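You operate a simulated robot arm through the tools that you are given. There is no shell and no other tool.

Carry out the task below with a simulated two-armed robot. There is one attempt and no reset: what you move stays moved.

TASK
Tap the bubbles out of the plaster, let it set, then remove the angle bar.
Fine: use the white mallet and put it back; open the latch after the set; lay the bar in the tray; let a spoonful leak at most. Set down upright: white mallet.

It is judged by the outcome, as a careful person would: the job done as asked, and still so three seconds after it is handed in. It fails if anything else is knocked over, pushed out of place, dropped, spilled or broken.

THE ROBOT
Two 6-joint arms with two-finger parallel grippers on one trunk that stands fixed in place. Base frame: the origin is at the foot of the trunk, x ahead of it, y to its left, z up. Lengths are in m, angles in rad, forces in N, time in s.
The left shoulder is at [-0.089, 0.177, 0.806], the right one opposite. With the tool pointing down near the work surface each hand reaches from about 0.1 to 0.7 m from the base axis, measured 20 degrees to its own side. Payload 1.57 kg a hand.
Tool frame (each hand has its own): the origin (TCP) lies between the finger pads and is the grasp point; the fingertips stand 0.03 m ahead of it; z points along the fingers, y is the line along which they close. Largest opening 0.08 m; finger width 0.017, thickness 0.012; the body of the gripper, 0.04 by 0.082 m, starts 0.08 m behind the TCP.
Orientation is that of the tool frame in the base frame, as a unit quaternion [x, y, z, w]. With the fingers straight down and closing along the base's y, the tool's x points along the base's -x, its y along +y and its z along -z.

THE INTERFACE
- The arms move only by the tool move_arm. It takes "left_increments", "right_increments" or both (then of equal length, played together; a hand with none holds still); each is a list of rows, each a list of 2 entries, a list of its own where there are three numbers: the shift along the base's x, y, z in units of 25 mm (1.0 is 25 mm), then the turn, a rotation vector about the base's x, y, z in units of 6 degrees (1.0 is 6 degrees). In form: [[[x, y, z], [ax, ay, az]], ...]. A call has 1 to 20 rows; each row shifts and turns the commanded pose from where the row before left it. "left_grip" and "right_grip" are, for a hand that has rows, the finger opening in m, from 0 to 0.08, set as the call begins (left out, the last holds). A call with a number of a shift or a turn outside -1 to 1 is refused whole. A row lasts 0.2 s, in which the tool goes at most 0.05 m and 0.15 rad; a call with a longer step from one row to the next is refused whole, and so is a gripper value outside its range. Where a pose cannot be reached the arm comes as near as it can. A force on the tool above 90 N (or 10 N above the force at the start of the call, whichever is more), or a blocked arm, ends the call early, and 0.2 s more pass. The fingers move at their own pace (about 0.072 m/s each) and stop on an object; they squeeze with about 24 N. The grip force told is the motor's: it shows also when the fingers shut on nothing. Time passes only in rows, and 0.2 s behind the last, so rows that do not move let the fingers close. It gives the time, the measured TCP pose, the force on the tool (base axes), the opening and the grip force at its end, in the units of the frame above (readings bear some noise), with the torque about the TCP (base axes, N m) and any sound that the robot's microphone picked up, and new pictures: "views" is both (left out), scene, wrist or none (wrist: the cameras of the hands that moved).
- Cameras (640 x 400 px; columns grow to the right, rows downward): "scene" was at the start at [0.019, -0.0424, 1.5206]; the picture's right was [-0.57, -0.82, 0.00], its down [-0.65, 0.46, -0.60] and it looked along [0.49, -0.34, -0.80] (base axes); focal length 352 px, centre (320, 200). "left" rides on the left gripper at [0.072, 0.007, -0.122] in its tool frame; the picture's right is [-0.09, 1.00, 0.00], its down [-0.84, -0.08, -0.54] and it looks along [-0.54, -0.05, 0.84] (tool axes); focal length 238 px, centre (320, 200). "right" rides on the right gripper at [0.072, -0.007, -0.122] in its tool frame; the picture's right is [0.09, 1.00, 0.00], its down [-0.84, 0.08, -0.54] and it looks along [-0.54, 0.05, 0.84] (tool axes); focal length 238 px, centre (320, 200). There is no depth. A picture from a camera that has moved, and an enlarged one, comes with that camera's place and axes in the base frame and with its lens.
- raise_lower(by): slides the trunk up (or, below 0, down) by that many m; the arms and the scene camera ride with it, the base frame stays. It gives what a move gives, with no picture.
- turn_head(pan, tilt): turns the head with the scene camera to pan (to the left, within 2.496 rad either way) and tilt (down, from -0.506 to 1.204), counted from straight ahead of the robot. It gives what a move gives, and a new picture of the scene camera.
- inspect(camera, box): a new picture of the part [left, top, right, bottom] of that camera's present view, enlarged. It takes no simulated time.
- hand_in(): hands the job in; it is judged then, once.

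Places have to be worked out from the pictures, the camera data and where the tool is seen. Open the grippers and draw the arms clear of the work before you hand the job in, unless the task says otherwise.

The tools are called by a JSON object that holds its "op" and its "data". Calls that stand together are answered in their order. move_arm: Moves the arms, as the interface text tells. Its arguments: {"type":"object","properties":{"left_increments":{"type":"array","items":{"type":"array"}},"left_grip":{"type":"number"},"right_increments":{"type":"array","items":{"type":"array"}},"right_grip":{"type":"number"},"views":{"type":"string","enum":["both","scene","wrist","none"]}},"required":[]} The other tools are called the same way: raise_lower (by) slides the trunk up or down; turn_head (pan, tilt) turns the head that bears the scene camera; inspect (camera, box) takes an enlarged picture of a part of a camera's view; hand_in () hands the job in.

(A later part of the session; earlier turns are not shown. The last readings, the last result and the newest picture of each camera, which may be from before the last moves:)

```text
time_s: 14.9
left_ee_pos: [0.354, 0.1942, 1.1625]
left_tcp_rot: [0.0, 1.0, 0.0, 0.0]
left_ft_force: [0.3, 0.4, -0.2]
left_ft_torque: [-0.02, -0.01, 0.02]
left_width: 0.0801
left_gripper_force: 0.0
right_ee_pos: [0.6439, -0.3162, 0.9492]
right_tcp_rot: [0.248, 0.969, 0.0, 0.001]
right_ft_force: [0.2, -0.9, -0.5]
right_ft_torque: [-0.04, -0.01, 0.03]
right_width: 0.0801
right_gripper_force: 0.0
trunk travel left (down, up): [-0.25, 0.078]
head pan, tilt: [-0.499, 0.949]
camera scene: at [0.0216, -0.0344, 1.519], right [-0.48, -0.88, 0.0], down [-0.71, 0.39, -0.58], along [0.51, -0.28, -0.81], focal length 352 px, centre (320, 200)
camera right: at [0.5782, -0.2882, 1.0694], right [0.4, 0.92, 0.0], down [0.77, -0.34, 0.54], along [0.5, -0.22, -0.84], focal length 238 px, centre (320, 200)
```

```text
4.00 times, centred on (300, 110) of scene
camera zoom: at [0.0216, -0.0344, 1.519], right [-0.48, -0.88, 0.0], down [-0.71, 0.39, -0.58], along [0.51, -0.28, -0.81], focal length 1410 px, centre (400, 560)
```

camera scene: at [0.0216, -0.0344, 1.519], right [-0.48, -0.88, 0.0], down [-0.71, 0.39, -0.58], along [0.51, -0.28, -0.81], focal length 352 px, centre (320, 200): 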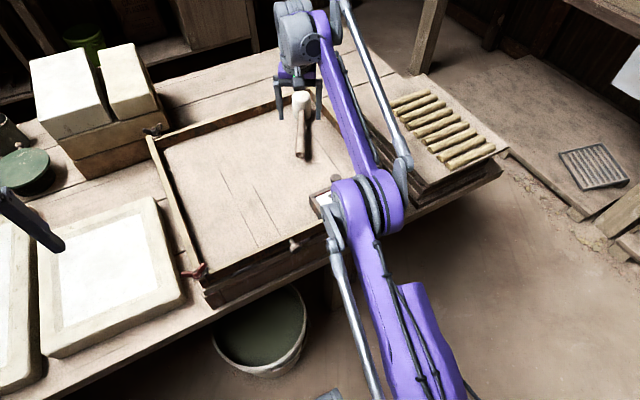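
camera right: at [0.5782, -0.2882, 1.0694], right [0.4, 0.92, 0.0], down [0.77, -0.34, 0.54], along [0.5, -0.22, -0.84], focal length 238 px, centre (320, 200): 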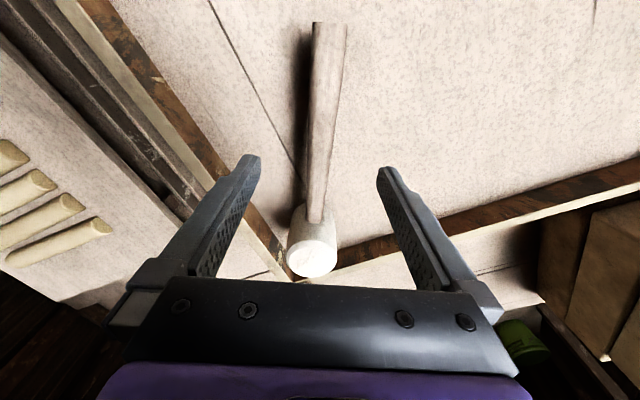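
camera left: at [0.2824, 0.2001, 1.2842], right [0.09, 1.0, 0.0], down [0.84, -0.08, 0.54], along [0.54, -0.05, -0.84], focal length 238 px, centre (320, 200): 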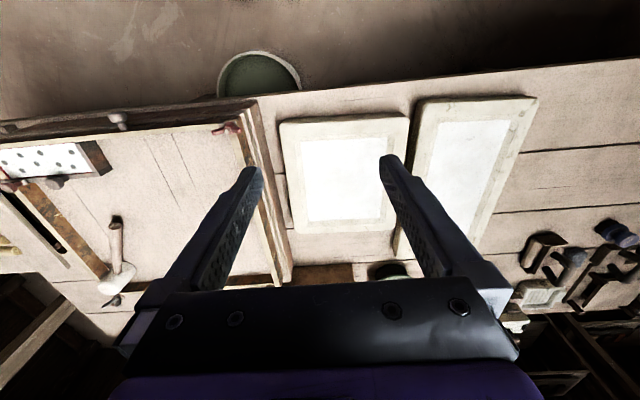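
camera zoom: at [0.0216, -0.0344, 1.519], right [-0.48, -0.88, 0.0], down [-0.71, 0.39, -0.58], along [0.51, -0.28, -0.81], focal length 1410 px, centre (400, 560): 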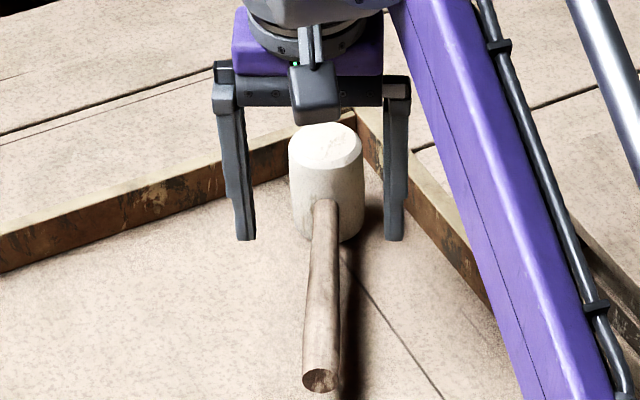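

The handle sits centred between the fingers and parallel to the tool, so I'll descend straight to z≈0.872 and check.

{"op": "move_arm", "data": {"right_increments": [[[0.04, -0.04, -0.77], [0, 0, 0]], [[0, 0, -0.77], [0, 0, 0]], [[0, 0, -0.77], [0, 0, 0]], [[0, 0, -0.77], [0, 0, 0]], [[0, 0, 0], [0, 0, 0]]], "views": "both"}}

{"op": "inspect", "data": {"camera": "scene", "box": [250, 70, 350, 170]}}

```text
time_s: 16.1
left_ee_pos: [0.3542, 0.1935, 1.1613]
left_tcp_rot: [-0.001, 1.0, 0.0, 0.0]
left_ft_force: [0.3, -0.7, -0.1]
left_ft_torque: [0.03, 0.03, 0.0]
left_width: 0.08
left_gripper_force: 0.0
right_ee_pos: [0.6455, -0.3186, 0.8717]
right_tcp_rot: [0.249, 0.969, 0.0, 0.0]
right_ft_force: [0.3, -0.7, 0.2]
right_ft_torque: [0.0, 0.01, -0.02]
right_width: 0.0798
right_gripper_force: 0.0
trunk travel left (down, up): [-0.25, 0.078]
head pan, tilt: [-0.499, 0.949]
camera scene: at [0.0221, -0.0346, 1.5189], right [-0.48, -0.88, 0.0], down [-0.71, 0.39, -0.58], along [0.51, -0.28, -0.81], focal length 352 px, centre (320, 200)
camera right: at [0.5796, -0.2905, 0.9927], right [0.4, 0.92, 0.0], down [0.77, -0.34, 0.54], along [0.5, -0.22, -0.84], focal length 238 px, centre (320, 200)
```

scene: 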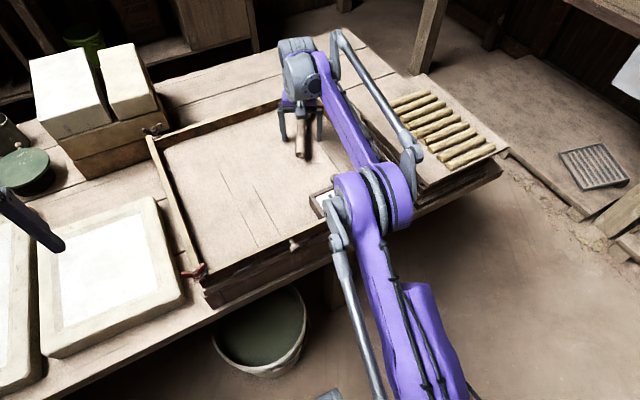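
right: 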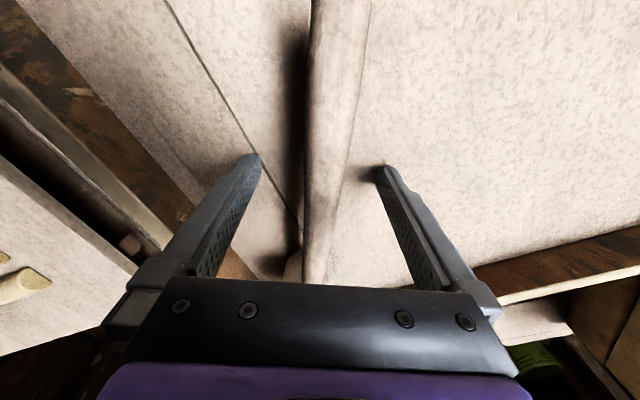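

```text
4.00 times, centred on (300, 120) of scene
camera zoom: at [0.0221, -0.0346, 1.5189], right [-0.48, -0.88, 0.0], down [-0.71, 0.39, -0.58], along [0.51, -0.28, -0.81], focal length 1410 px, centre (400, 520)
```

zoom: 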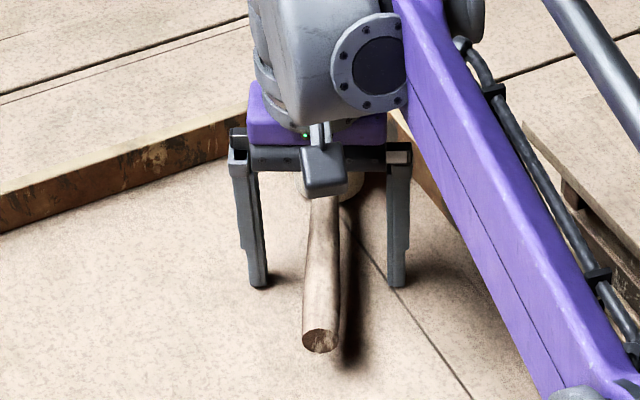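

The fingers straddle the handle with no contact force. I'll close the right gripper on it and hold still.

{"op": "move_arm", "data": {"right_increments": [[[0, 0, 0], [0, 0, 0]], [[0, 0, 0], [0, 0, 0]], [[0, 0, 0], [0, 0, 0]], [[0, 0, 0], [0, 0, 0]], [[0, 0, 0], [0, 0, 0]]], "right_grip": 0.0, "views": "both"}}

{"op": "inspect", "data": {"camera": "scene", "box": [250, 70, 350, 170]}}

```text
time_s: 17.4
left_ee_pos: [0.3547, 0.193, 1.1629]
left_tcp_rot: [0.001, 1.0, 0.0, -0.001]
left_ft_force: [-0.1, -0.1, -0.5]
left_ft_torque: [0.04, 0.02, 0.0]
left_width: 0.0797
left_gripper_force: 0.1
right_ee_pos: [0.6461, -0.3188, 0.8729]
right_tcp_rot: [0.248, 0.969, 0.0, 0.0]
right_ft_force: [1.4, 1.0, 0.7]
right_ft_torque: [-0.01, 0.02, 0.15]
right_width: 0.0214
right_gripper_force: 23.6
trunk travel left (down, up): [-0.25, 0.078]
head pan, tilt: [-0.499, 0.949]
camera scene: at [0.0224, -0.0345, 1.5189], right [-0.48, -0.88, 0.0], down [-0.71, 0.39, -0.58], along [0.51, -0.28, -0.81], focal length 352 px, centre (320, 200)
camera right: at [0.5798, -0.2905, 0.9928], right [0.4, 0.92, 0.0], down [0.77, -0.34, 0.54], along [0.5, -0.22, -0.84], focal length 238 px, centre (320, 200)
```

scene: 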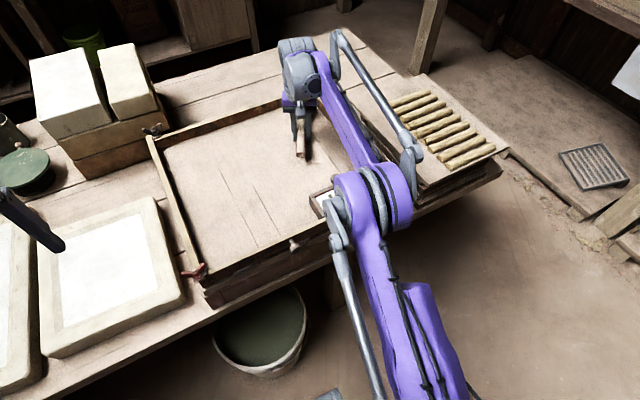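
right: 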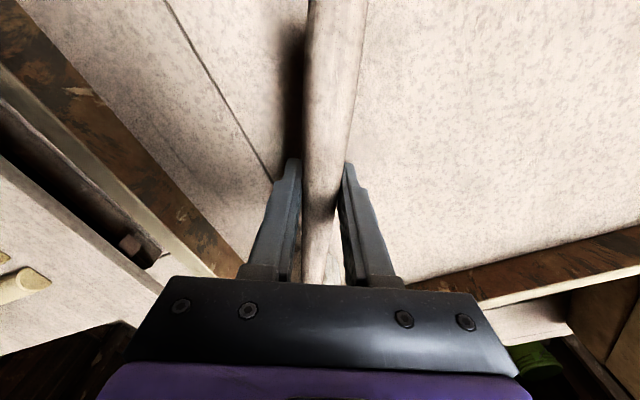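

```text
4.00 times, centred on (300, 120) of scene
camera zoom: at [0.0224, -0.0345, 1.5189], right [-0.48, -0.88, 0.0], down [-0.71, 0.39, -0.58], along [0.51, -0.28, -0.81], focal length 1410 px, centre (400, 520)
```

zoom: 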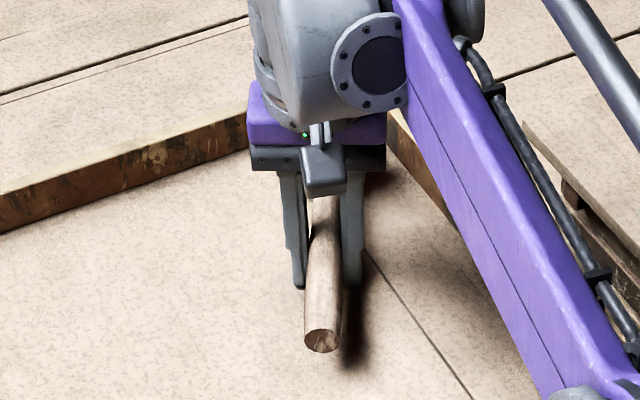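

The handle is held (width 21 mm, 24 N). I'll lift straight up about 0.1 m slowly and check the mallet stays level.

{"op": "move_arm", "data": {"right_increments": [[[0, 0, 0.4], [0, 0, 0]], [[0, 0, 0.5], [0, 0, 0]], [[0, 0, 0.6], [0, 0, 0]], [[0, 0, 0.6], [0, 0, 0]], [[0, 0, 0.6], [0, 0, 0]], [[0, 0, 0.6], [0, 0, 0]], [[0, 0, 0.5], [0, 0, 0]], [[0, 0, 0.2], [0, 0, 0]], [[0, 0, 0], [0, 0, 0]]], "views": "both"}}

{"op": "inspect", "data": {"camera": "scene", "box": [250, 50, 350, 150]}}

```text
time_s: 19.4
left_ee_pos: [0.3539, 0.1926, 1.1634]
left_tcp_rot: [-0.001, 1.0, 0.001, 0.0]
left_ft_force: [-0.3, -0.2, 0.4]
left_ft_torque: [0.02, -0.01, 0.03]
left_width: 0.0801
left_gripper_force: 0.0
right_ee_pos: [0.6419, -0.3191, 0.9579]
right_tcp_rot: [0.25, 0.968, 0.0, 0.0]
right_ft_force: [-0.3, -0.6, -2.9]
right_ft_torque: [0.19, 0.24, 0.05]
right_width: 0.0215
right_gripper_force: 23.8
right hand out of reach, approached as far as the arm can: row 6, 7
trunk travel left (down, up): [-0.25, 0.078]
head pan, tilt: [-0.499, 0.949]
camera scene: at [0.0227, -0.0349, 1.5189], right [-0.48, -0.88, 0.0], down [-0.71, 0.39, -0.58], along [0.51, -0.28, -0.81], focal length 352 px, centre (320, 200)
camera right: at [0.5754, -0.2895, 1.0782], right [0.4, 0.92, 0.0], down [0.77, -0.34, 0.54], along [0.5, -0.22, -0.84], focal length 238 px, centre (320, 200)
```

scene: 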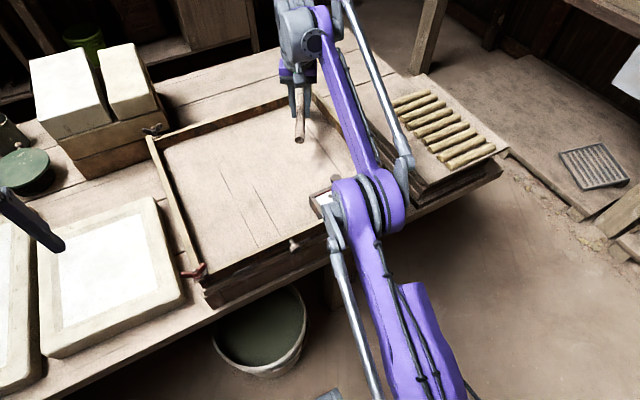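
right: 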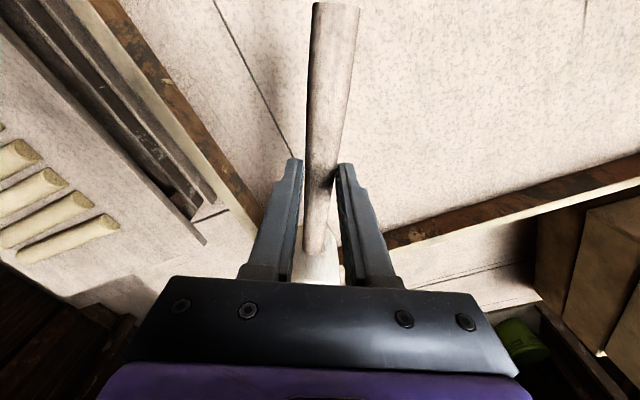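

```text
4.00 times, centred on (300, 100) of scene
camera zoom: at [0.0227, -0.0349, 1.5189], right [-0.48, -0.88, 0.0], down [-0.71, 0.39, -0.58], along [0.51, -0.28, -0.81], focal length 1410 px, centre (400, 600)
```

zoom: 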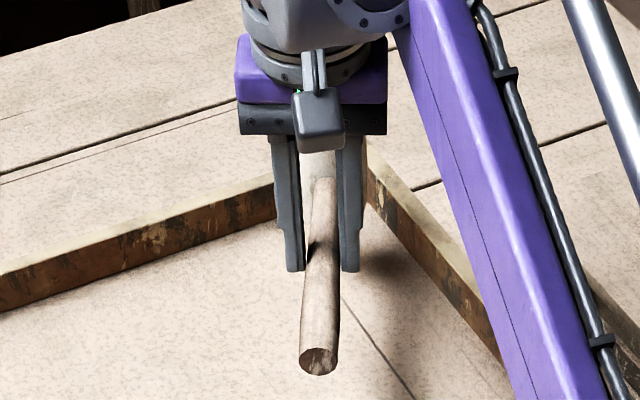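

The mallet is up (about 0.3 kg, centre of mass in the head). The arm is near its reach limit, so I'll check whether the mallet tilted in the grip before going on.

{"op": "inspect", "data": {"camera": "right", "box": [240, 0, 400, 290]}}

{"op": "inspect", "data": {"camera": "left", "box": [0, 150, 160, 350]}}

{"op": "turn_head", "data": {"pan": -0.45, "tilt": 0.75}}

{"op": "inspect", "data": {"camera": "scene", "box": [250, 80, 400, 200]}}

```text
1.38 times, centred on (320, 145) of right
camera zoom: at [0.5754, -0.2895, 1.0782], right [0.4, 0.92, 0.0], down [0.77, -0.34, 0.54], along [0.5, -0.22, -0.84], focal length 329 px, centre (320, 276)
```

zoom: 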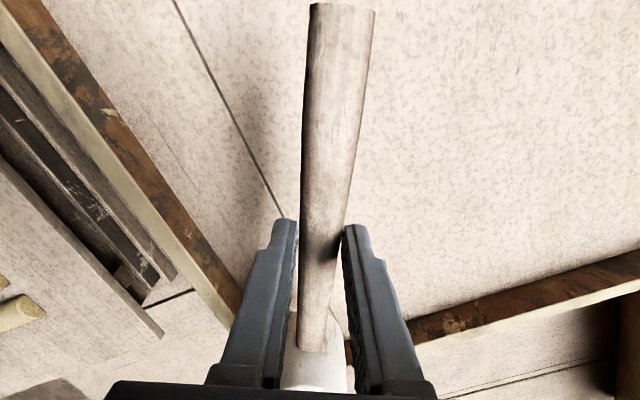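

```text
2.00 times, centred on (80, 250) of left
camera zoom: at [0.2834, 0.1993, 1.2842], right [0.09, 1.0, 0.0], down [0.84, -0.08, 0.54], along [0.54, -0.05, -0.84], focal length 477 px, centre (800, 100)
```

zoom: 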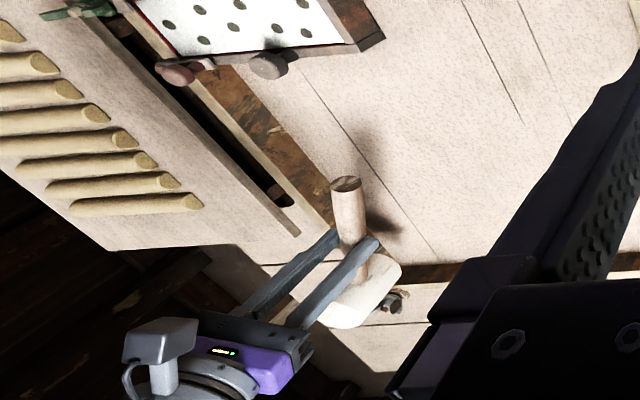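

```text
time_s: 20.1
left_ee_pos: [0.3544, 0.1923, 1.1623]
left_tcp_rot: [0.0, 1.0, -0.001, 0.0]
left_ft_force: [0.6, -0.5, 0.0]
left_ft_torque: [0.0, 0.01, -0.02]
left_width: 0.0805
left_gripper_force: 0.0
right_ee_pos: [0.6418, -0.3169, 0.9581]
right_tcp_rot: [0.249, 0.969, 0.0, 0.001]
right_ft_force: [-0.7, 0.1, -3.6]
right_ft_torque: [0.14, 0.28, -0.01]
right_width: 0.0213
right_gripper_force: 23.5
trunk travel left (down, up): [-0.25, 0.078]
head pan, tilt: [-0.45, 0.75]
camera scene: at [0.0334, -0.0362, 1.5344], right [-0.44, -0.9, 0.0], down [-0.61, 0.3, -0.73], along [0.66, -0.32, -0.68], focal length 352 px, centre (320, 200)
```

scene: 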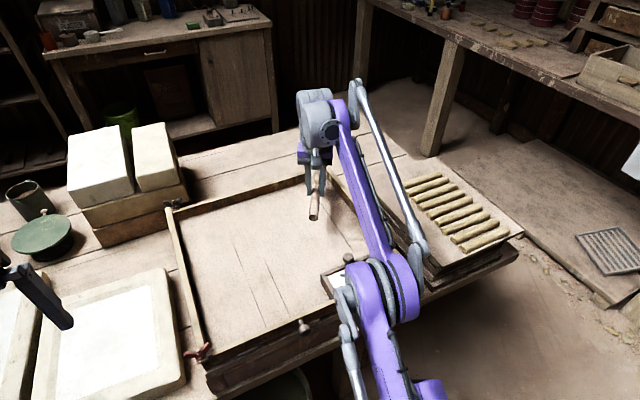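

```text
3.33 times, centred on (325, 140) of scene
camera zoom: at [0.0334, -0.0362, 1.5344], right [-0.44, -0.9, 0.0], down [-0.61, 0.3, -0.73], along [0.66, -0.32, -0.68], focal length 1175 px, centre (303, 400)
```

zoom: 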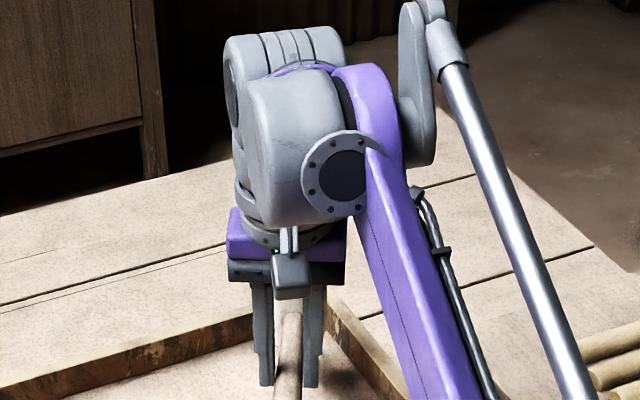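

Triangulation suggests the handle end is ~2 cm below the tool point, so I'll bring the mallet back at safe height (z≈1.02), turned straight ahead over the near rail, where I can see it better.

{"op": "move_arm", "data": {"right_increments": [[[-0.7, 0, 0.5], [0, 0, 0]], [[-0.8, 0, 0.7], [0, 0, 0]], [[-0.8, 0, 0.7], [0, 0, 0]], [[-0.8, 0, 0.6], [0, 0, 0]], [[-0.85, -0.04, 0], [0, 0, 0.345]], [[-0.85, -0.04, 0], [0, 0, 0.345]], [[-0.85, -0.04, 0], [0, 0, 0.345]], [[-0.85, -0.04, 0], [0, 0, 0.345]], [[-0.85, -0.04, 0], [0, 0, 0.345]], [[-0.85, -0.04, 0], [0, 0, 0.345]], [[-0.85, -0.04, 0], [0, 0, 0.345]], [[-0.85, -0.04, 0], [0, 0, 0.345]], [[-0.85, -0.04, 0], [0, 0, 0.345]], [[-0.85, -0.04, 0], [0, 0, 0.345]], [[-0.85, -0.04, 0], [0, 0, 0.345]], [[-0.85, -0.04, 0], [0, 0, 0.345]], [[-0.85, -0.04, 0], [0, 0, 0.345]], [[-0.7, -0.04, 0], [0, 0, 0.345]], [[-0.4, 0, 0], [0, 0, 0]], [[0, 0, 0], [0, 0, 0]]], "views": "both"}}

{"op": "turn_head", "data": {"pan": -0.7, "tilt": 1.0}}

{"op": "inspect", "data": {"camera": "left", "box": [0, 60, 200, 260]}}

```text
time_s: 24.3
left_ee_pos: [0.3551, 0.1927, 1.1612]
left_tcp_rot: [0.0, 1.0, 0.001, 0.0]
left_ft_force: [0.7, 0.3, 0.2]
left_ft_torque: [0.04, -0.01, -0.04]
left_width: 0.08
left_gripper_force: 0.0
right_ee_pos: [0.2632, -0.3315, 1.0209]
right_tcp_rot: [-0.002, 1.0, 0.0, -0.001]
right_ft_force: [-0.3, -0.1, -3.7]
right_ft_torque: [-0.01, 0.25, 0.03]
right_width: 0.0213
right_gripper_force: 23.7
trunk travel left (down, up): [-0.25, 0.078]
head pan, tilt: [-0.45, 0.75]
camera scene: at [0.0333, -0.0362, 1.5344], right [-0.44, -0.9, 0.0], down [-0.61, 0.3, -0.73], along [0.66, -0.32, -0.68], focal length 352 px, centre (320, 200)
camera right: at [0.1914, -0.3395, 1.1408], right [-0.09, 1.0, 0.0], down [0.84, 0.08, 0.54], along [0.54, 0.05, -0.84], focal length 238 px, centre (320, 200)
```

scene: 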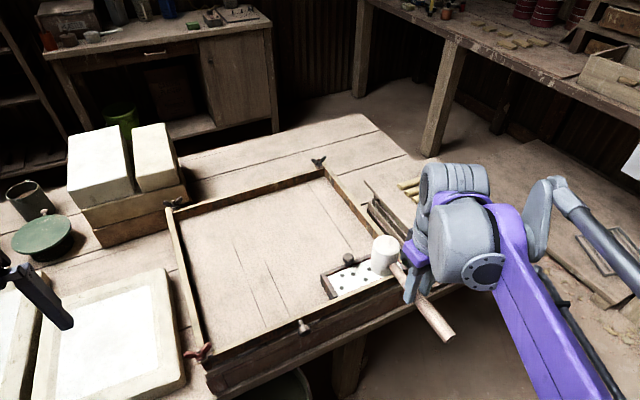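
right: 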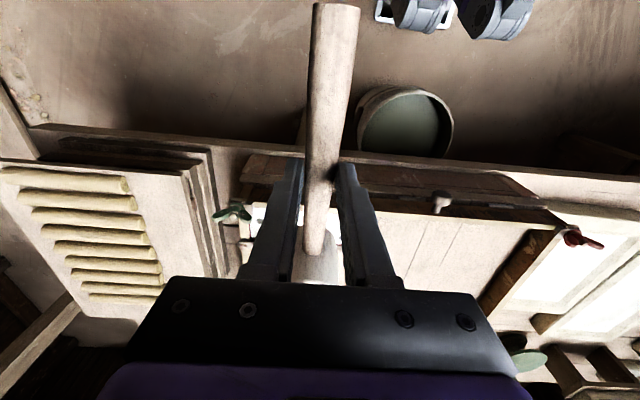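

```text
time_s: 25.1
left_ee_pos: [0.3546, 0.1926, 1.1615]
left_tcp_rot: [0.0, 1.0, 0.0, 0.0]
left_ft_force: [-1.1, -0.6, 0.5]
left_ft_torque: [-0.01, -0.01, 0.0]
left_width: 0.08
left_gripper_force: 0.1
right_ee_pos: [0.2633, -0.3326, 1.02]
right_tcp_rot: [-0.001, 1.0, 0.0, 0.0]
right_ft_force: [-0.3, 0.3, -3.3]
right_ft_torque: [-0.02, 0.25, 0.0]
right_width: 0.0214
right_gripper_force: 24.4
trunk travel left (down, up): [-0.25, 0.078]
head pan, tilt: [-0.7, 1.0]
camera scene: at [0.0119, -0.0449, 1.5154], right [-0.64, -0.77, 0.0], down [-0.64, 0.54, -0.54], along [0.41, -0.35, -0.84], focal length 352 px, centre (320, 200)
```

scene: 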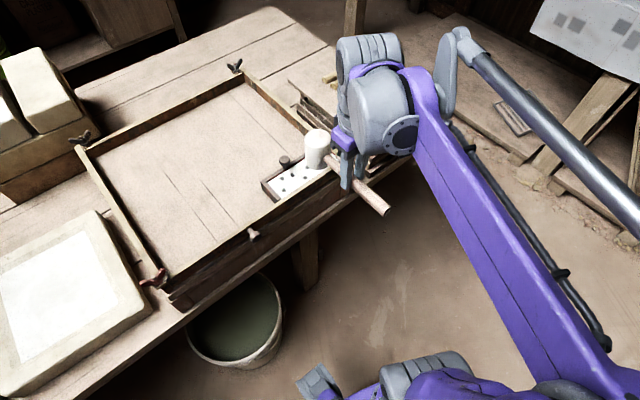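

```text
2.00 times, centred on (100, 160) of left
camera zoom: at [0.2831, 0.1994, 1.2843], right [0.09, 1.0, 0.0], down [0.84, -0.08, 0.54], along [0.54, -0.05, -0.84], focal length 477 px, centre (760, 280)
```

zoom: 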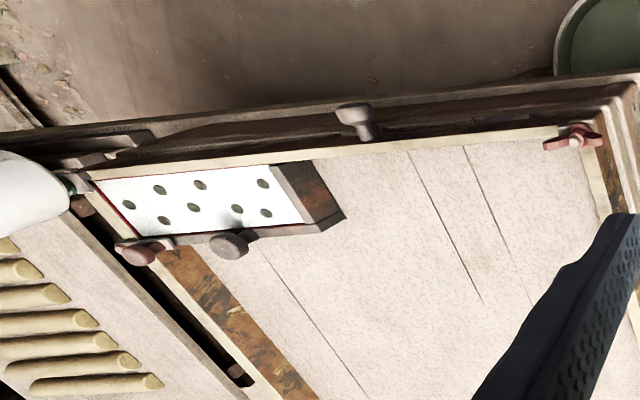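

Now I'll zoom on the mallet to measure its pitch.

{"op": "inspect", "data": {"camera": "scene", "box": [290, 115, 410, 225]}}

{"op": "inspect", "data": {"camera": "left", "box": [0, 100, 100, 220]}}

```text
3.64 times, centred on (350, 170) of scene
camera zoom: at [0.0119, -0.0449, 1.5154], right [-0.64, -0.77, 0.0], down [-0.64, 0.54, -0.54], along [0.41, -0.35, -0.84], focal length 1281 px, centre (211, 309)
```

zoom: 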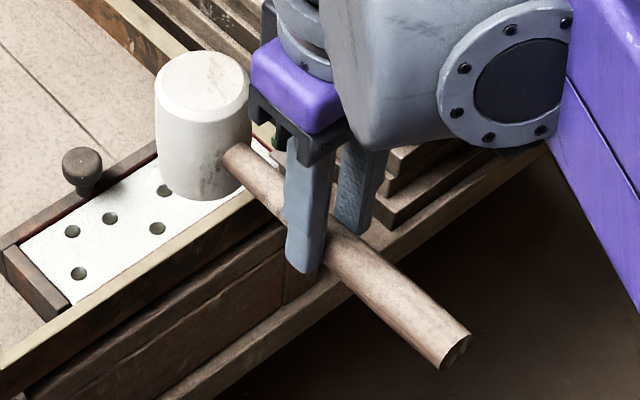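

```text
3.33 times, centred on (50, 160) of left
camera zoom: at [0.2831, 0.1994, 1.2843], right [0.09, 1.0, 0.0], down [0.84, -0.08, 0.54], along [0.54, -0.05, -0.84], focal length 794 px, centre (1220, 333)
```

zoom: 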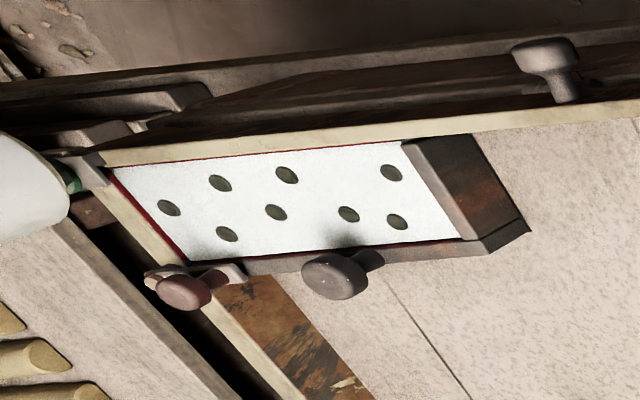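

The mallet is level but sits low in the fingers (handle ≈26 mm below the tool point, head bottom ≈56 mm below). It looks stable; I'll lower it to just above the near rail, with the head mostly outside the plaster, and look again.

{"op": "move_arm", "data": {"right_increments": [[[-0.06, 0, -0.7], [0, 0, 0]], [[-0.06, 0, -0.7], [0, 0, 0]], [[-0.06, 0, -0.7], [0, 0, 0]], [[-0.06, 0, -0.7], [0, 0, 0]], [[0, 0, 0], [0, 0, 0]]], "views": "both"}}

{"op": "inspect", "data": {"camera": "scene", "box": [260, 130, 380, 230]}}

{"op": "inspect", "data": {"camera": "left", "box": [0, 60, 120, 200]}}

```text
time_s: 26.2
left_ee_pos: [0.354, 0.1928, 1.1629]
left_tcp_rot: [0.0, 1.0, 0.001, 0.0]
left_ft_force: [-0.2, -0.5, 0.0]
left_ft_torque: [0.0, 0.0, 0.01]
left_width: 0.0799
left_gripper_force: 0.1
right_ee_pos: [0.2566, -0.3327, 0.9501]
right_tcp_rot: [-0.001, 1.0, 0.001, -0.001]
right_ft_force: [0.1, 0.8, -3.3]
right_ft_torque: [-0.02, 0.31, 0.01]
right_width: 0.0214
right_gripper_force: 23.9
trunk travel left (down, up): [-0.25, 0.078]
head pan, tilt: [-0.7, 1.0]
camera scene: at [0.0118, -0.0448, 1.5153], right [-0.64, -0.76, 0.0], down [-0.64, 0.54, -0.54], along [0.41, -0.35, -0.84], focal length 352 px, centre (320, 200)
camera right: at [0.1849, -0.3399, 1.0707], right [-0.09, 1.0, 0.0], down [0.84, 0.08, 0.54], along [0.54, 0.05, -0.84], focal length 238 px, centre (320, 200)
```

scene: 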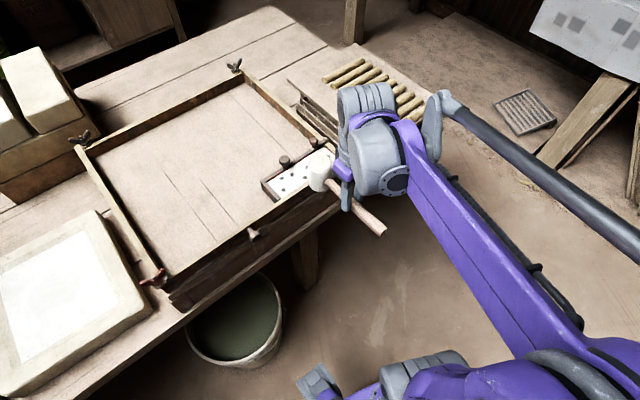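
right: 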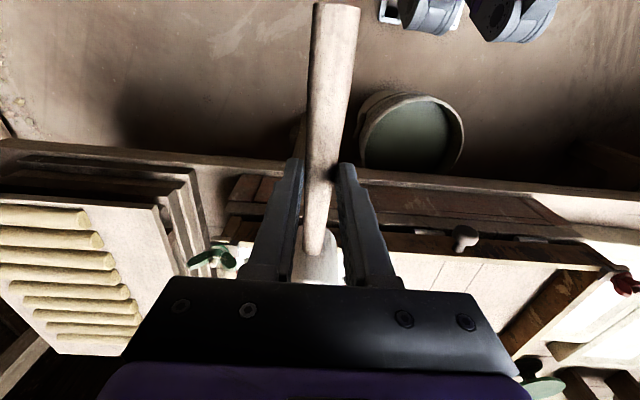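

```text
4.00 times, centred on (320, 180) of scene
camera zoom: at [0.0118, -0.0448, 1.5153], right [-0.64, -0.76, 0.0], down [-0.64, 0.54, -0.54], along [0.41, -0.35, -0.84], focal length 1410 px, centre (320, 280)
```

zoom: 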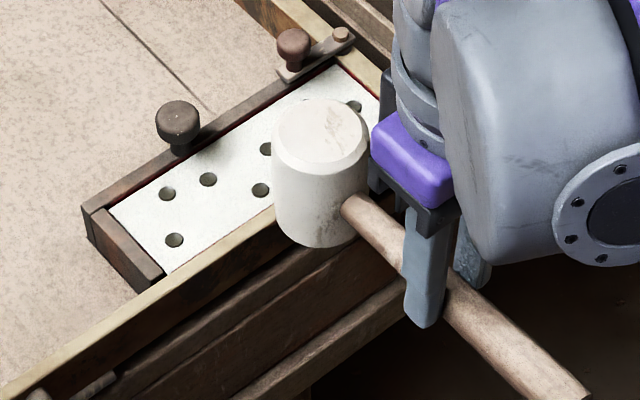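

```text
2.86 times, centred on (60, 130) of left
camera zoom: at [0.283, 0.1995, 1.2843], right [0.09, 1.0, 0.0], down [0.84, -0.08, 0.54], along [0.54, -0.05, -0.84], focal length 681 px, centre (1063, 400)
```

zoom: 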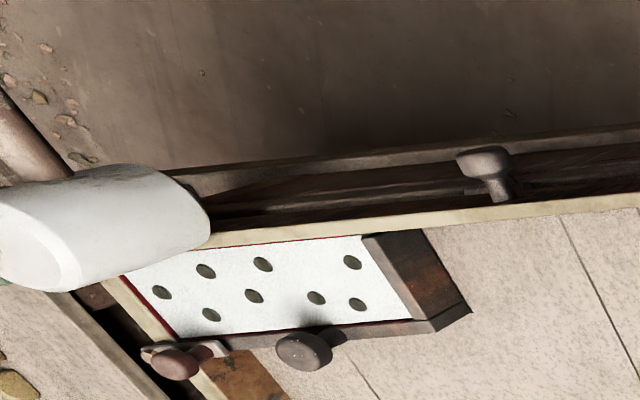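

The head is upright and its far edge overlaps only the rail. I'll creep down toward the rail, expecting contact around tool z≈0.928.

{"op": "move_arm", "data": {"right_increments": [[[0, 0, -0.2], [0, 0, 0]], [[0, 0, -0.2], [0, 0, 0]], [[0, 0, -0.2], [0, 0, 0]], [[0, 0, -0.1], [0, 0, 0]], [[0, 0, 0], [0, 0, 0]]], "views": "scene"}}

{"op": "inspect", "data": {"camera": "scene", "box": [260, 130, 380, 230]}}

{"op": "inspect", "data": {"camera": "left", "box": [0, 60, 120, 200]}}

```text
time_s: 27.4
left_ee_pos: [0.3543, 0.193, 1.1624]
left_tcp_rot: [0.001, 1.0, -0.001, 0.0]
left_ft_force: [0.3, 0.0, 0.3]
left_ft_torque: [0.01, 0.03, 0.0]
left_width: 0.08
left_gripper_force: 0.0
right_ee_pos: [0.2563, -0.3324, 0.9329]
right_tcp_rot: [-0.001, 1.0, -0.001, 0.001]
right_ft_force: [-3.3, 0.7, 6.5]
right_ft_torque: [-0.01, -0.58, 0.02]
right_width: 0.0217
right_gripper_force: 23.9
trunk travel left (down, up): [-0.25, 0.078]
head pan, tilt: [-0.7, 1.0]
camera scene: at [0.011, -0.0444, 1.5153], right [-0.64, -0.76, 0.0], down [-0.64, 0.54, -0.54], along [0.41, -0.35, -0.84], focal length 352 px, centre (320, 200)
```

scene: 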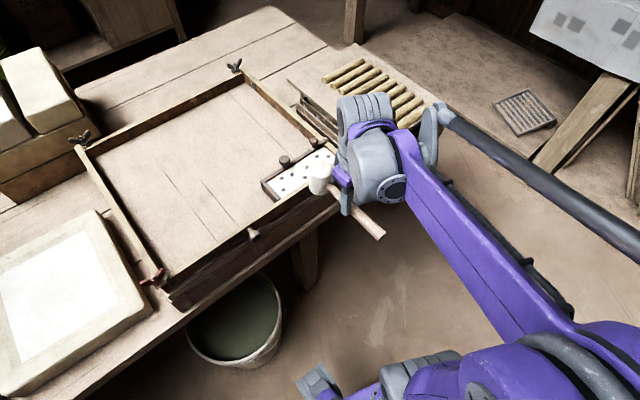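

```text
4.00 times, centred on (320, 180) of scene
camera zoom: at [0.011, -0.0444, 1.5153], right [-0.64, -0.76, 0.0], down [-0.64, 0.54, -0.54], along [0.41, -0.35, -0.84], focal length 1410 px, centre (320, 280)
```

zoom: 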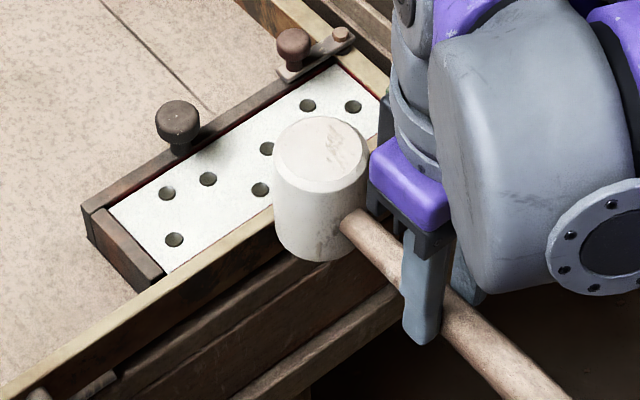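

```text
2.86 times, centred on (60, 130) of left
camera zoom: at [0.2824, 0.1998, 1.2844], right [0.09, 1.0, 0.0], down [0.84, -0.08, 0.54], along [0.54, -0.05, -0.84], focal length 681 px, centre (1063, 400)
```

zoom: 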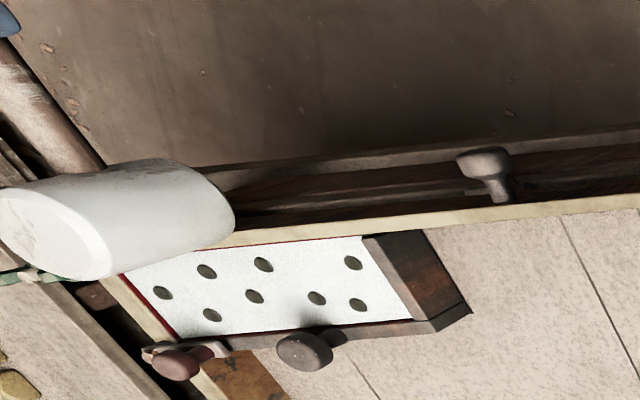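

Contact is felt at tool z≈0.934 with about 10 N and the grip holds. I'll back off 20 mm and give one moderate tap, then lift and look at the bubbles.

{"op": "move_arm", "data": {"right_increments": [[[0, 0, 0.8], [0, 0, 0]], [[0, 0, 0], [0, 0, 0]], [[0, 0, -0.8], [0, 0, 0]], [[0, 0, 0.8], [0, 0, 0]], [[0, 0, 0], [0, 0, 0]]], "views": "scene"}}

{"op": "inspect", "data": {"camera": "scene", "box": [260, 130, 380, 230]}}

{"op": "inspect", "data": {"camera": "left", "box": [0, 60, 120, 200]}}

```text
time_s: 28.6
left_ee_pos: [0.3551, 0.1915, 1.1622]
left_tcp_rot: [-0.001, 1.0, 0.0, 0.001]
left_ft_force: [0.4, -0.5, 0.5]
left_ft_torque: [-0.02, 0.03, 0.03]
left_width: 0.0799
left_gripper_force: 0.0
right_ee_pos: [0.2576, -0.3326, 0.9537]
right_tcp_rot: [-0.001, 1.0, 0.001, 0.0]
right_ft_force: [0.0, 0.6, -2.8]
right_ft_torque: [0.01, 0.29, -0.03]
right_width: 0.0216
right_gripper_force: 23.7
trunk travel left (down, up): [-0.25, 0.078]
head pan, tilt: [-0.7, 1.0]
camera scene: at [0.0123, -0.0453, 1.5153], right [-0.64, -0.76, 0.0], down [-0.64, 0.54, -0.54], along [0.41, -0.35, -0.84], focal length 352 px, centre (320, 200)
```

scene: 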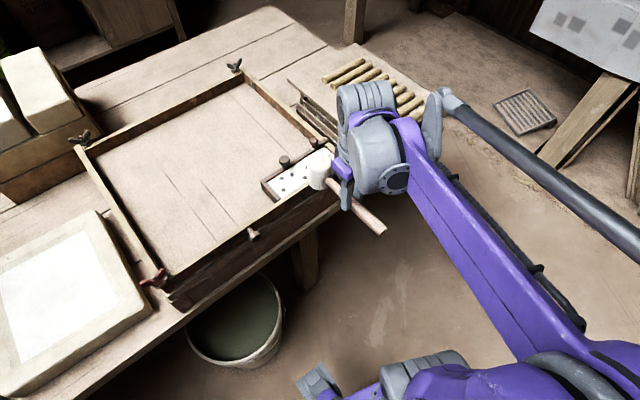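

```text
4.00 times, centred on (320, 180) of scene
camera zoom: at [0.0123, -0.0453, 1.5153], right [-0.64, -0.76, 0.0], down [-0.64, 0.54, -0.54], along [0.41, -0.35, -0.84], focal length 1410 px, centre (320, 280)
```

zoom: 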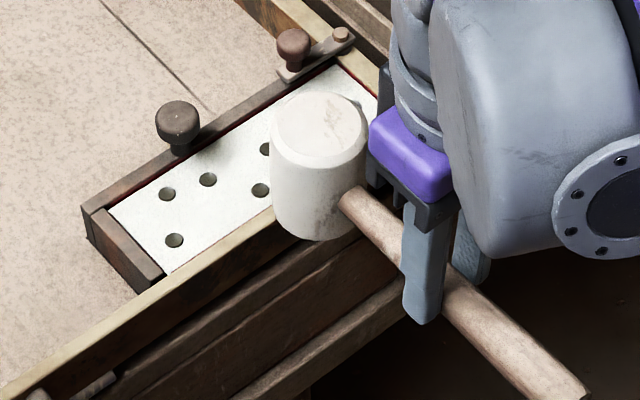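

```text
2.86 times, centred on (60, 130) of left
camera zoom: at [0.2835, 0.199, 1.2843], right [0.09, 1.0, 0.0], down [0.84, -0.08, 0.54], along [0.54, -0.05, -0.84], focal length 681 px, centre (1063, 400)
```

zoom: 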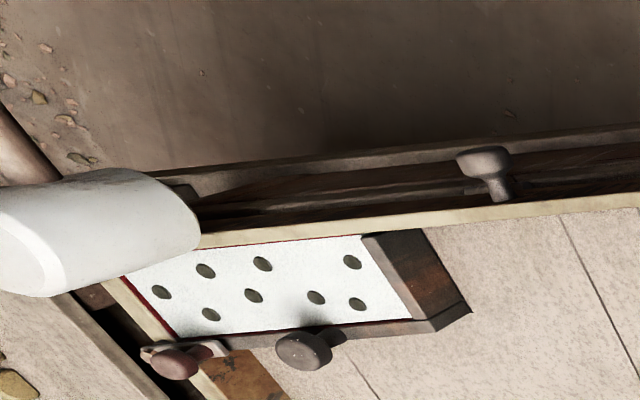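

No change and no sound: the motion had slowed to nothing at contact. I'll give a tap with a longer run-up so the head arrives at speed, slightly past the contact height.

{"op": "move_arm", "data": {"right_increments": [[[0, 0, 1.0], [0, 0, 0]], [[0, 0, 0], [0, 0, 0]], [[0, 0, -1.0], [0, 0, 0]], [[0, 0, -0.9], [0, 0, 0]], [[0, 0, 0.9], [0, 0, 0]], [[0, 0, 0], [0, 0, 0]]], "views": "scene"}}

{"op": "inspect", "data": {"camera": "left", "box": [0, 60, 120, 200]}}

{"op": "inspect", "data": {"camera": "scene", "box": [260, 130, 380, 230]}}

```text
time_s: 30.1
left_ee_pos: [0.3552, 0.1925, 1.1612]
left_tcp_rot: [-0.001, 1.0, 0.0, 0.0]
left_ft_force: [0.0, -0.2, 0.3]
left_ft_torque: [0.03, 0.02, -0.04]
left_width: 0.08
left_gripper_force: 0.0
right_ee_pos: [0.2577, -0.3335, 0.9526]
right_tcp_rot: [-0.001, 1.0, -0.001, 0.0]
right_ft_force: [-0.1, 0.3, -2.9]
right_ft_torque: [0.01, 0.27, 0.0]
right_width: 0.0215
right_gripper_force: 24.1
trunk travel left (down, up): [-0.25, 0.078]
head pan, tilt: [-0.7, 1.0]
camera scene: at [0.0123, -0.0453, 1.5153], right [-0.64, -0.76, 0.0], down [-0.64, 0.54, -0.54], along [0.41, -0.35, -0.84], focal length 352 px, centre (320, 200)
```

scene: 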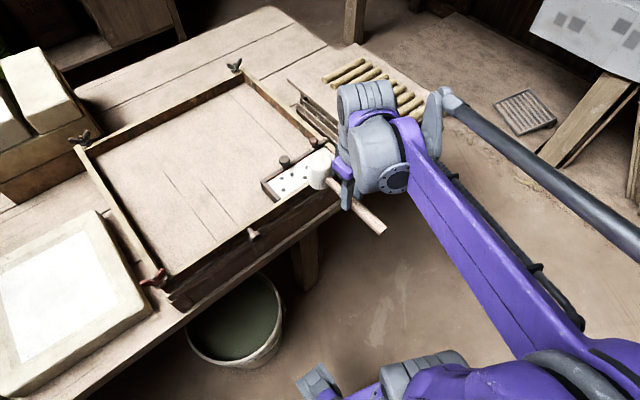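

```text
2.86 times, centred on (60, 130) of left
camera zoom: at [0.2835, 0.199, 1.2843], right [0.09, 1.0, 0.0], down [0.84, -0.08, 0.54], along [0.54, -0.05, -0.84], focal length 681 px, centre (1063, 400)
```

zoom: 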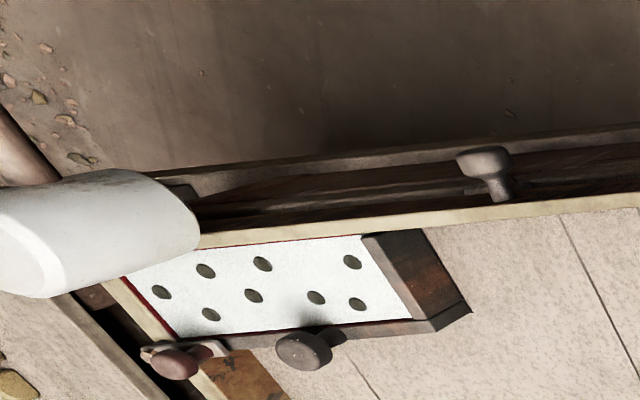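

```text
4.00 times, centred on (320, 180) of scene
camera zoom: at [0.0123, -0.0453, 1.5153], right [-0.64, -0.76, 0.0], down [-0.64, 0.54, -0.54], along [0.41, -0.35, -0.84], focal length 1410 px, centre (320, 280)
```

zoom: 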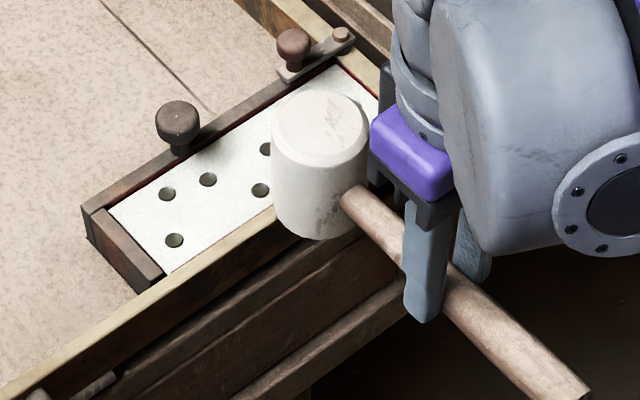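

Still no effect; the arm probably lags and reversed before arriving. I'll repeat with a brief dwell at the bottom and read the force there.

{"op": "move_arm", "data": {"right_increments": [[[0, 0, 1.0], [0, 0, 0]], [[0, 0, 0], [0, 0, 0]], [[0, 0, -1.0], [0, 0, 0]], [[0, 0, -0.95], [0, 0, 0]]], "views": "none"}}

{"op": "move_arm", "data": {"right_increments": [[[0, 0, 0.95], [0, 0, 0]], [[0, 0, 0], [0, 0, 0]]], "views": "none"}}

{"op": "inspect", "data": {"camera": "left", "box": [0, 60, 120, 200]}}

```text
time_s: 31.1
left_ee_pos: [0.3533, 0.1939, 1.1632]
left_tcp_rot: [0.0, 1.0, 0.0, 0.0]
left_ft_force: [0.0, 0.4, 1.1]
left_ft_torque: [0.01, -0.02, -0.02]
left_width: 0.08
left_gripper_force: 0.1
right_ee_pos: [0.2566, -0.3344, 0.9317]
right_tcp_rot: [-0.001, 1.0, -0.001, 0.002]
right_ft_force: [0.3, -1.1, 3.5]
right_ft_torque: [-0.04, -0.64, -0.09]
right_width: 0.0216
right_gripper_force: 24.1
trunk travel left (down, up): [-0.25, 0.078]
head pan, tilt: [-0.7, 1.0]
```

```text
time_s: 31.6
left_ee_pos: [0.3548, 0.1929, 1.1624]
left_tcp_rot: [0.0, 1.0, 0.0, 0.0]
left_ft_force: [0.2, 0.2, 0.8]
left_ft_torque: [0.0, 0.0, -0.01]
left_width: 0.0799
left_gripper_force: 0.1
right_ee_pos: [0.2563, -0.3343, 0.9545]
right_tcp_rot: [-0.001, 1.0, 0.0, 0.0]
right_ft_force: [-0.1, 0.1, -3.2]
right_ft_torque: [-0.04, 0.29, -0.02]
right_width: 0.021
right_gripper_force: 23.9
trunk travel left (down, up): [-0.25, 0.078]
head pan, tilt: [-0.7, 1.0]
```

```text
2.86 times, centred on (60, 130) of left
camera zoom: at [0.2834, 0.1991, 1.2842], right [0.09, 1.0, 0.0], down [0.84, -0.08, 0.54], along [0.54, -0.05, -0.84], focal length 681 px, centre (1063, 400)
```

zoom: 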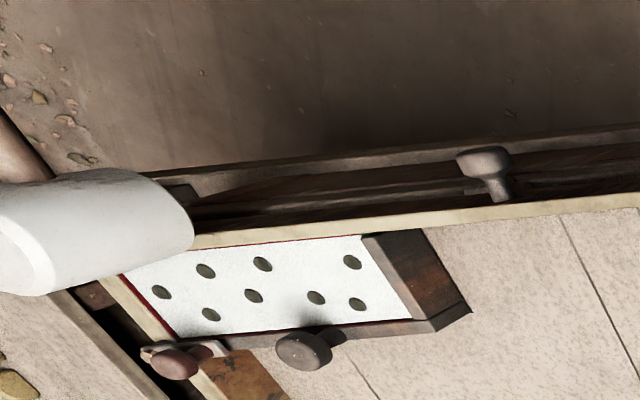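

At the bottom the rail pushed back only ~7 N. I'll try one brisker tap with more follow-through and see whether the bubbles or microphone react.

{"op": "move_arm", "data": {"right_increments": [[[0, 0, 0.8], [0, 0, 0]], [[0, 0, 0], [0, 0, 0]], [[0, 0, -1.0], [0, 0, 0]], [[0, 0, -1.0], [0, 0, 0]], [[0, 0, 1.0], [0, 0, 0]], [[0, 0, 0.2], [0, 0, 0]], [[0, 0, 0], [0, 0, 0]]], "views": "wrist"}}

{"op": "inspect", "data": {"camera": "left", "box": [0, 60, 120, 200]}}

{"op": "inspect", "data": {"camera": "scene", "box": [260, 130, 380, 230]}}

```text
time_s: 33.2
left_ee_pos: [0.3545, 0.1945, 1.1623]
left_tcp_rot: [0.0, 1.0, 0.0, 0.0]
left_ft_force: [-0.1, 0.0, -0.6]
left_ft_torque: [-0.01, 0.0, -0.01]
left_width: 0.08
left_gripper_force: 0.0
right_ee_pos: [0.2562, -0.3342, 0.9532]
right_tcp_rot: [-0.001, 1.0, 0.0, 0.0]
right_ft_force: [0.3, -0.9, -3.2]
right_ft_torque: [-0.02, 0.25, 0.02]
right_width: 0.0211
right_gripper_force: 24.5
trunk travel left (down, up): [-0.25, 0.078]
head pan, tilt: [-0.7, 1.0]
camera right: at [0.1837, -0.3404, 1.0731], right [-0.09, 1.0, 0.0], down [0.84, 0.08, 0.54], along [0.54, 0.05, -0.84], focal length 238 px, centre (320, 200)
```

right: 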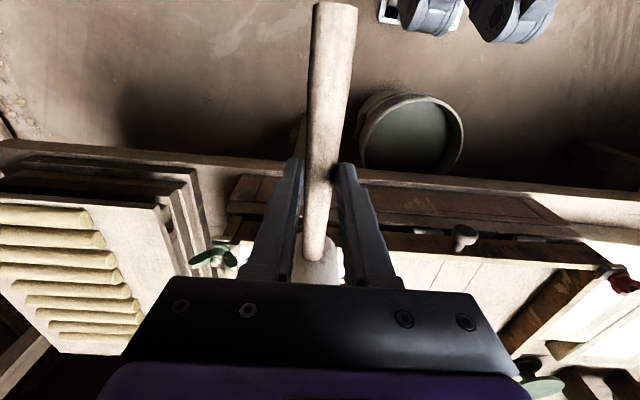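

```text
2.86 times, centred on (60, 130) of left
camera zoom: at [0.2831, 0.1995, 1.2843], right [0.09, 1.0, 0.0], down [0.84, -0.08, 0.54], along [0.54, -0.05, -0.84], focal length 681 px, centre (1063, 400)
```

zoom: 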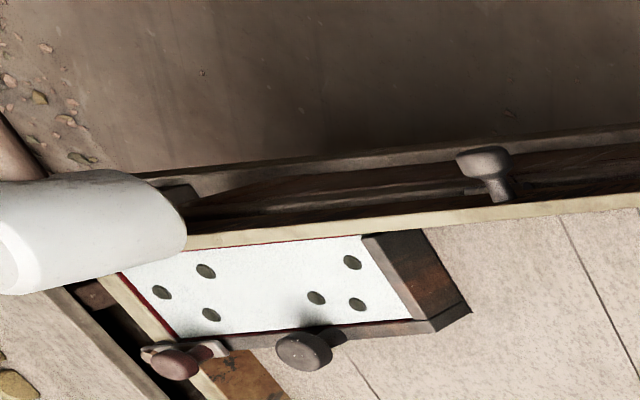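

```text
4.00 times, centred on (320, 180) of scene
camera zoom: at [0.0118, -0.0448, 1.5153], right [-0.64, -0.76, 0.0], down [-0.64, 0.54, -0.54], along [0.41, -0.35, -0.84], focal length 1410 px, centre (320, 280)
```

zoom: 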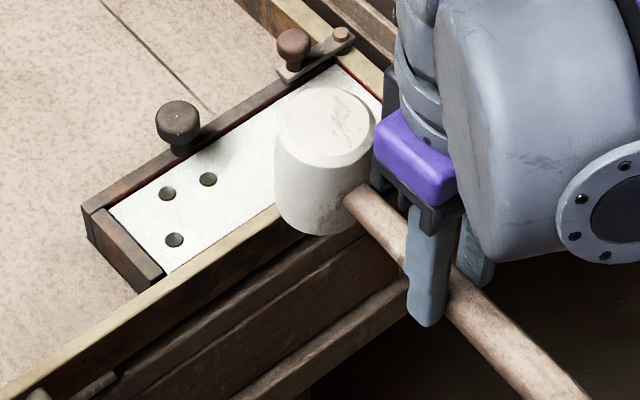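

That brisk tap worked: two bubbles gone (six left), no leak visible. I'll shift 44 mm toward the right rail, staying clear of the green wing nut, and tap the same way.

{"op": "move_arm", "data": {"right_increments": [[[0, -0.88, 0.4], [0, 0, 0]], [[0, -0.88, 0.32], [0, 0, 0]], [[0, 0, 0], [0, 0, 0]], [[0, 0, -1.0], [0, 0, 0]], [[0, 0, -1.0], [0, 0, 0]], [[0, 0, 1.0], [0, 0, 0]], [[0, 0, 0.3], [0, 0, 0]], [[0, 0, 0], [0, 0, 0]]], "views": "wrist"}}

{"op": "inspect", "data": {"camera": "left", "box": [0, 60, 120, 200]}}

{"op": "inspect", "data": {"camera": "scene", "box": [260, 130, 380, 230]}}

```text
time_s: 35.0
left_ee_pos: [0.355, 0.1937, 1.1635]
left_tcp_rot: [0.0, 1.0, 0.0, 0.0]
left_ft_force: [-1.0, 0.3, -0.1]
left_ft_torque: [-0.01, 0.02, 0.0]
left_width: 0.0799
left_gripper_force: 0.0
right_ee_pos: [0.2567, -0.3759, 0.9533]
right_tcp_rot: [-0.001, 1.0, 0.0, 0.001]
right_ft_force: [-0.1, -0.1, -3.1]
right_ft_torque: [0.0, 0.29, 0.01]
right_width: 0.0214
right_gripper_force: 24.2
trunk travel left (down, up): [-0.25, 0.078]
head pan, tilt: [-0.7, 1.0]
camera right: at [0.1848, -0.3836, 1.0743], right [-0.09, 1.0, 0.0], down [0.84, 0.08, 0.54], along [0.54, 0.05, -0.84], focal length 238 px, centre (320, 200)
```

right: 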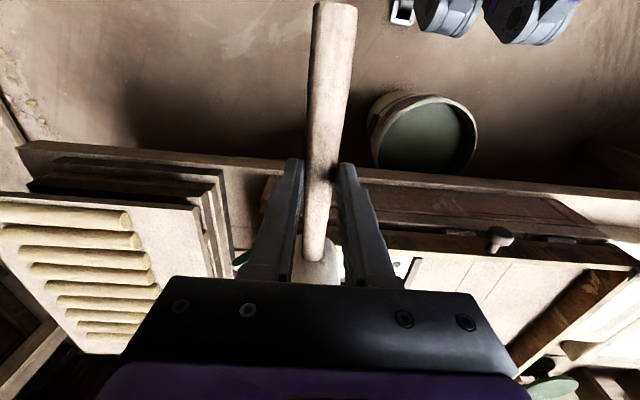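

```text
2.86 times, centred on (60, 130) of left
camera zoom: at [0.2831, 0.1994, 1.2843], right [0.09, 1.0, 0.0], down [0.84, -0.08, 0.54], along [0.54, -0.05, -0.84], focal length 681 px, centre (1063, 400)
```

zoom: 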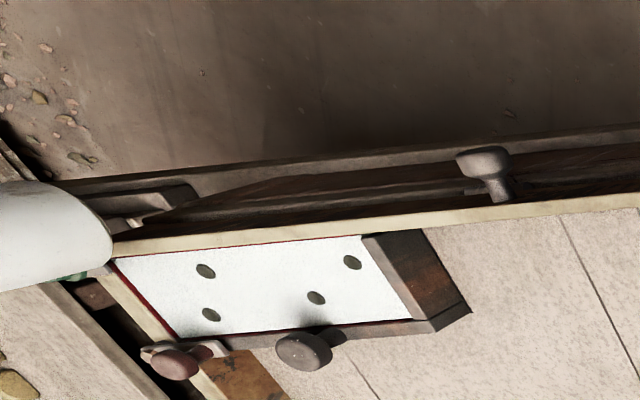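

```text
4.00 times, centred on (320, 180) of scene
camera zoom: at [0.0118, -0.0449, 1.5153], right [-0.64, -0.76, 0.0], down [-0.64, 0.54, -0.54], along [0.41, -0.35, -0.84], focal length 1410 px, centre (320, 280)
```

zoom: 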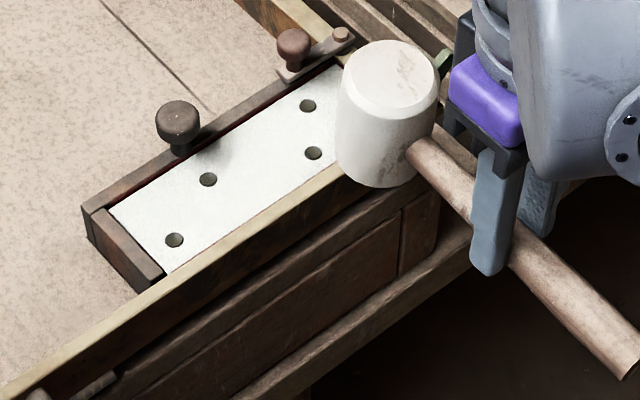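

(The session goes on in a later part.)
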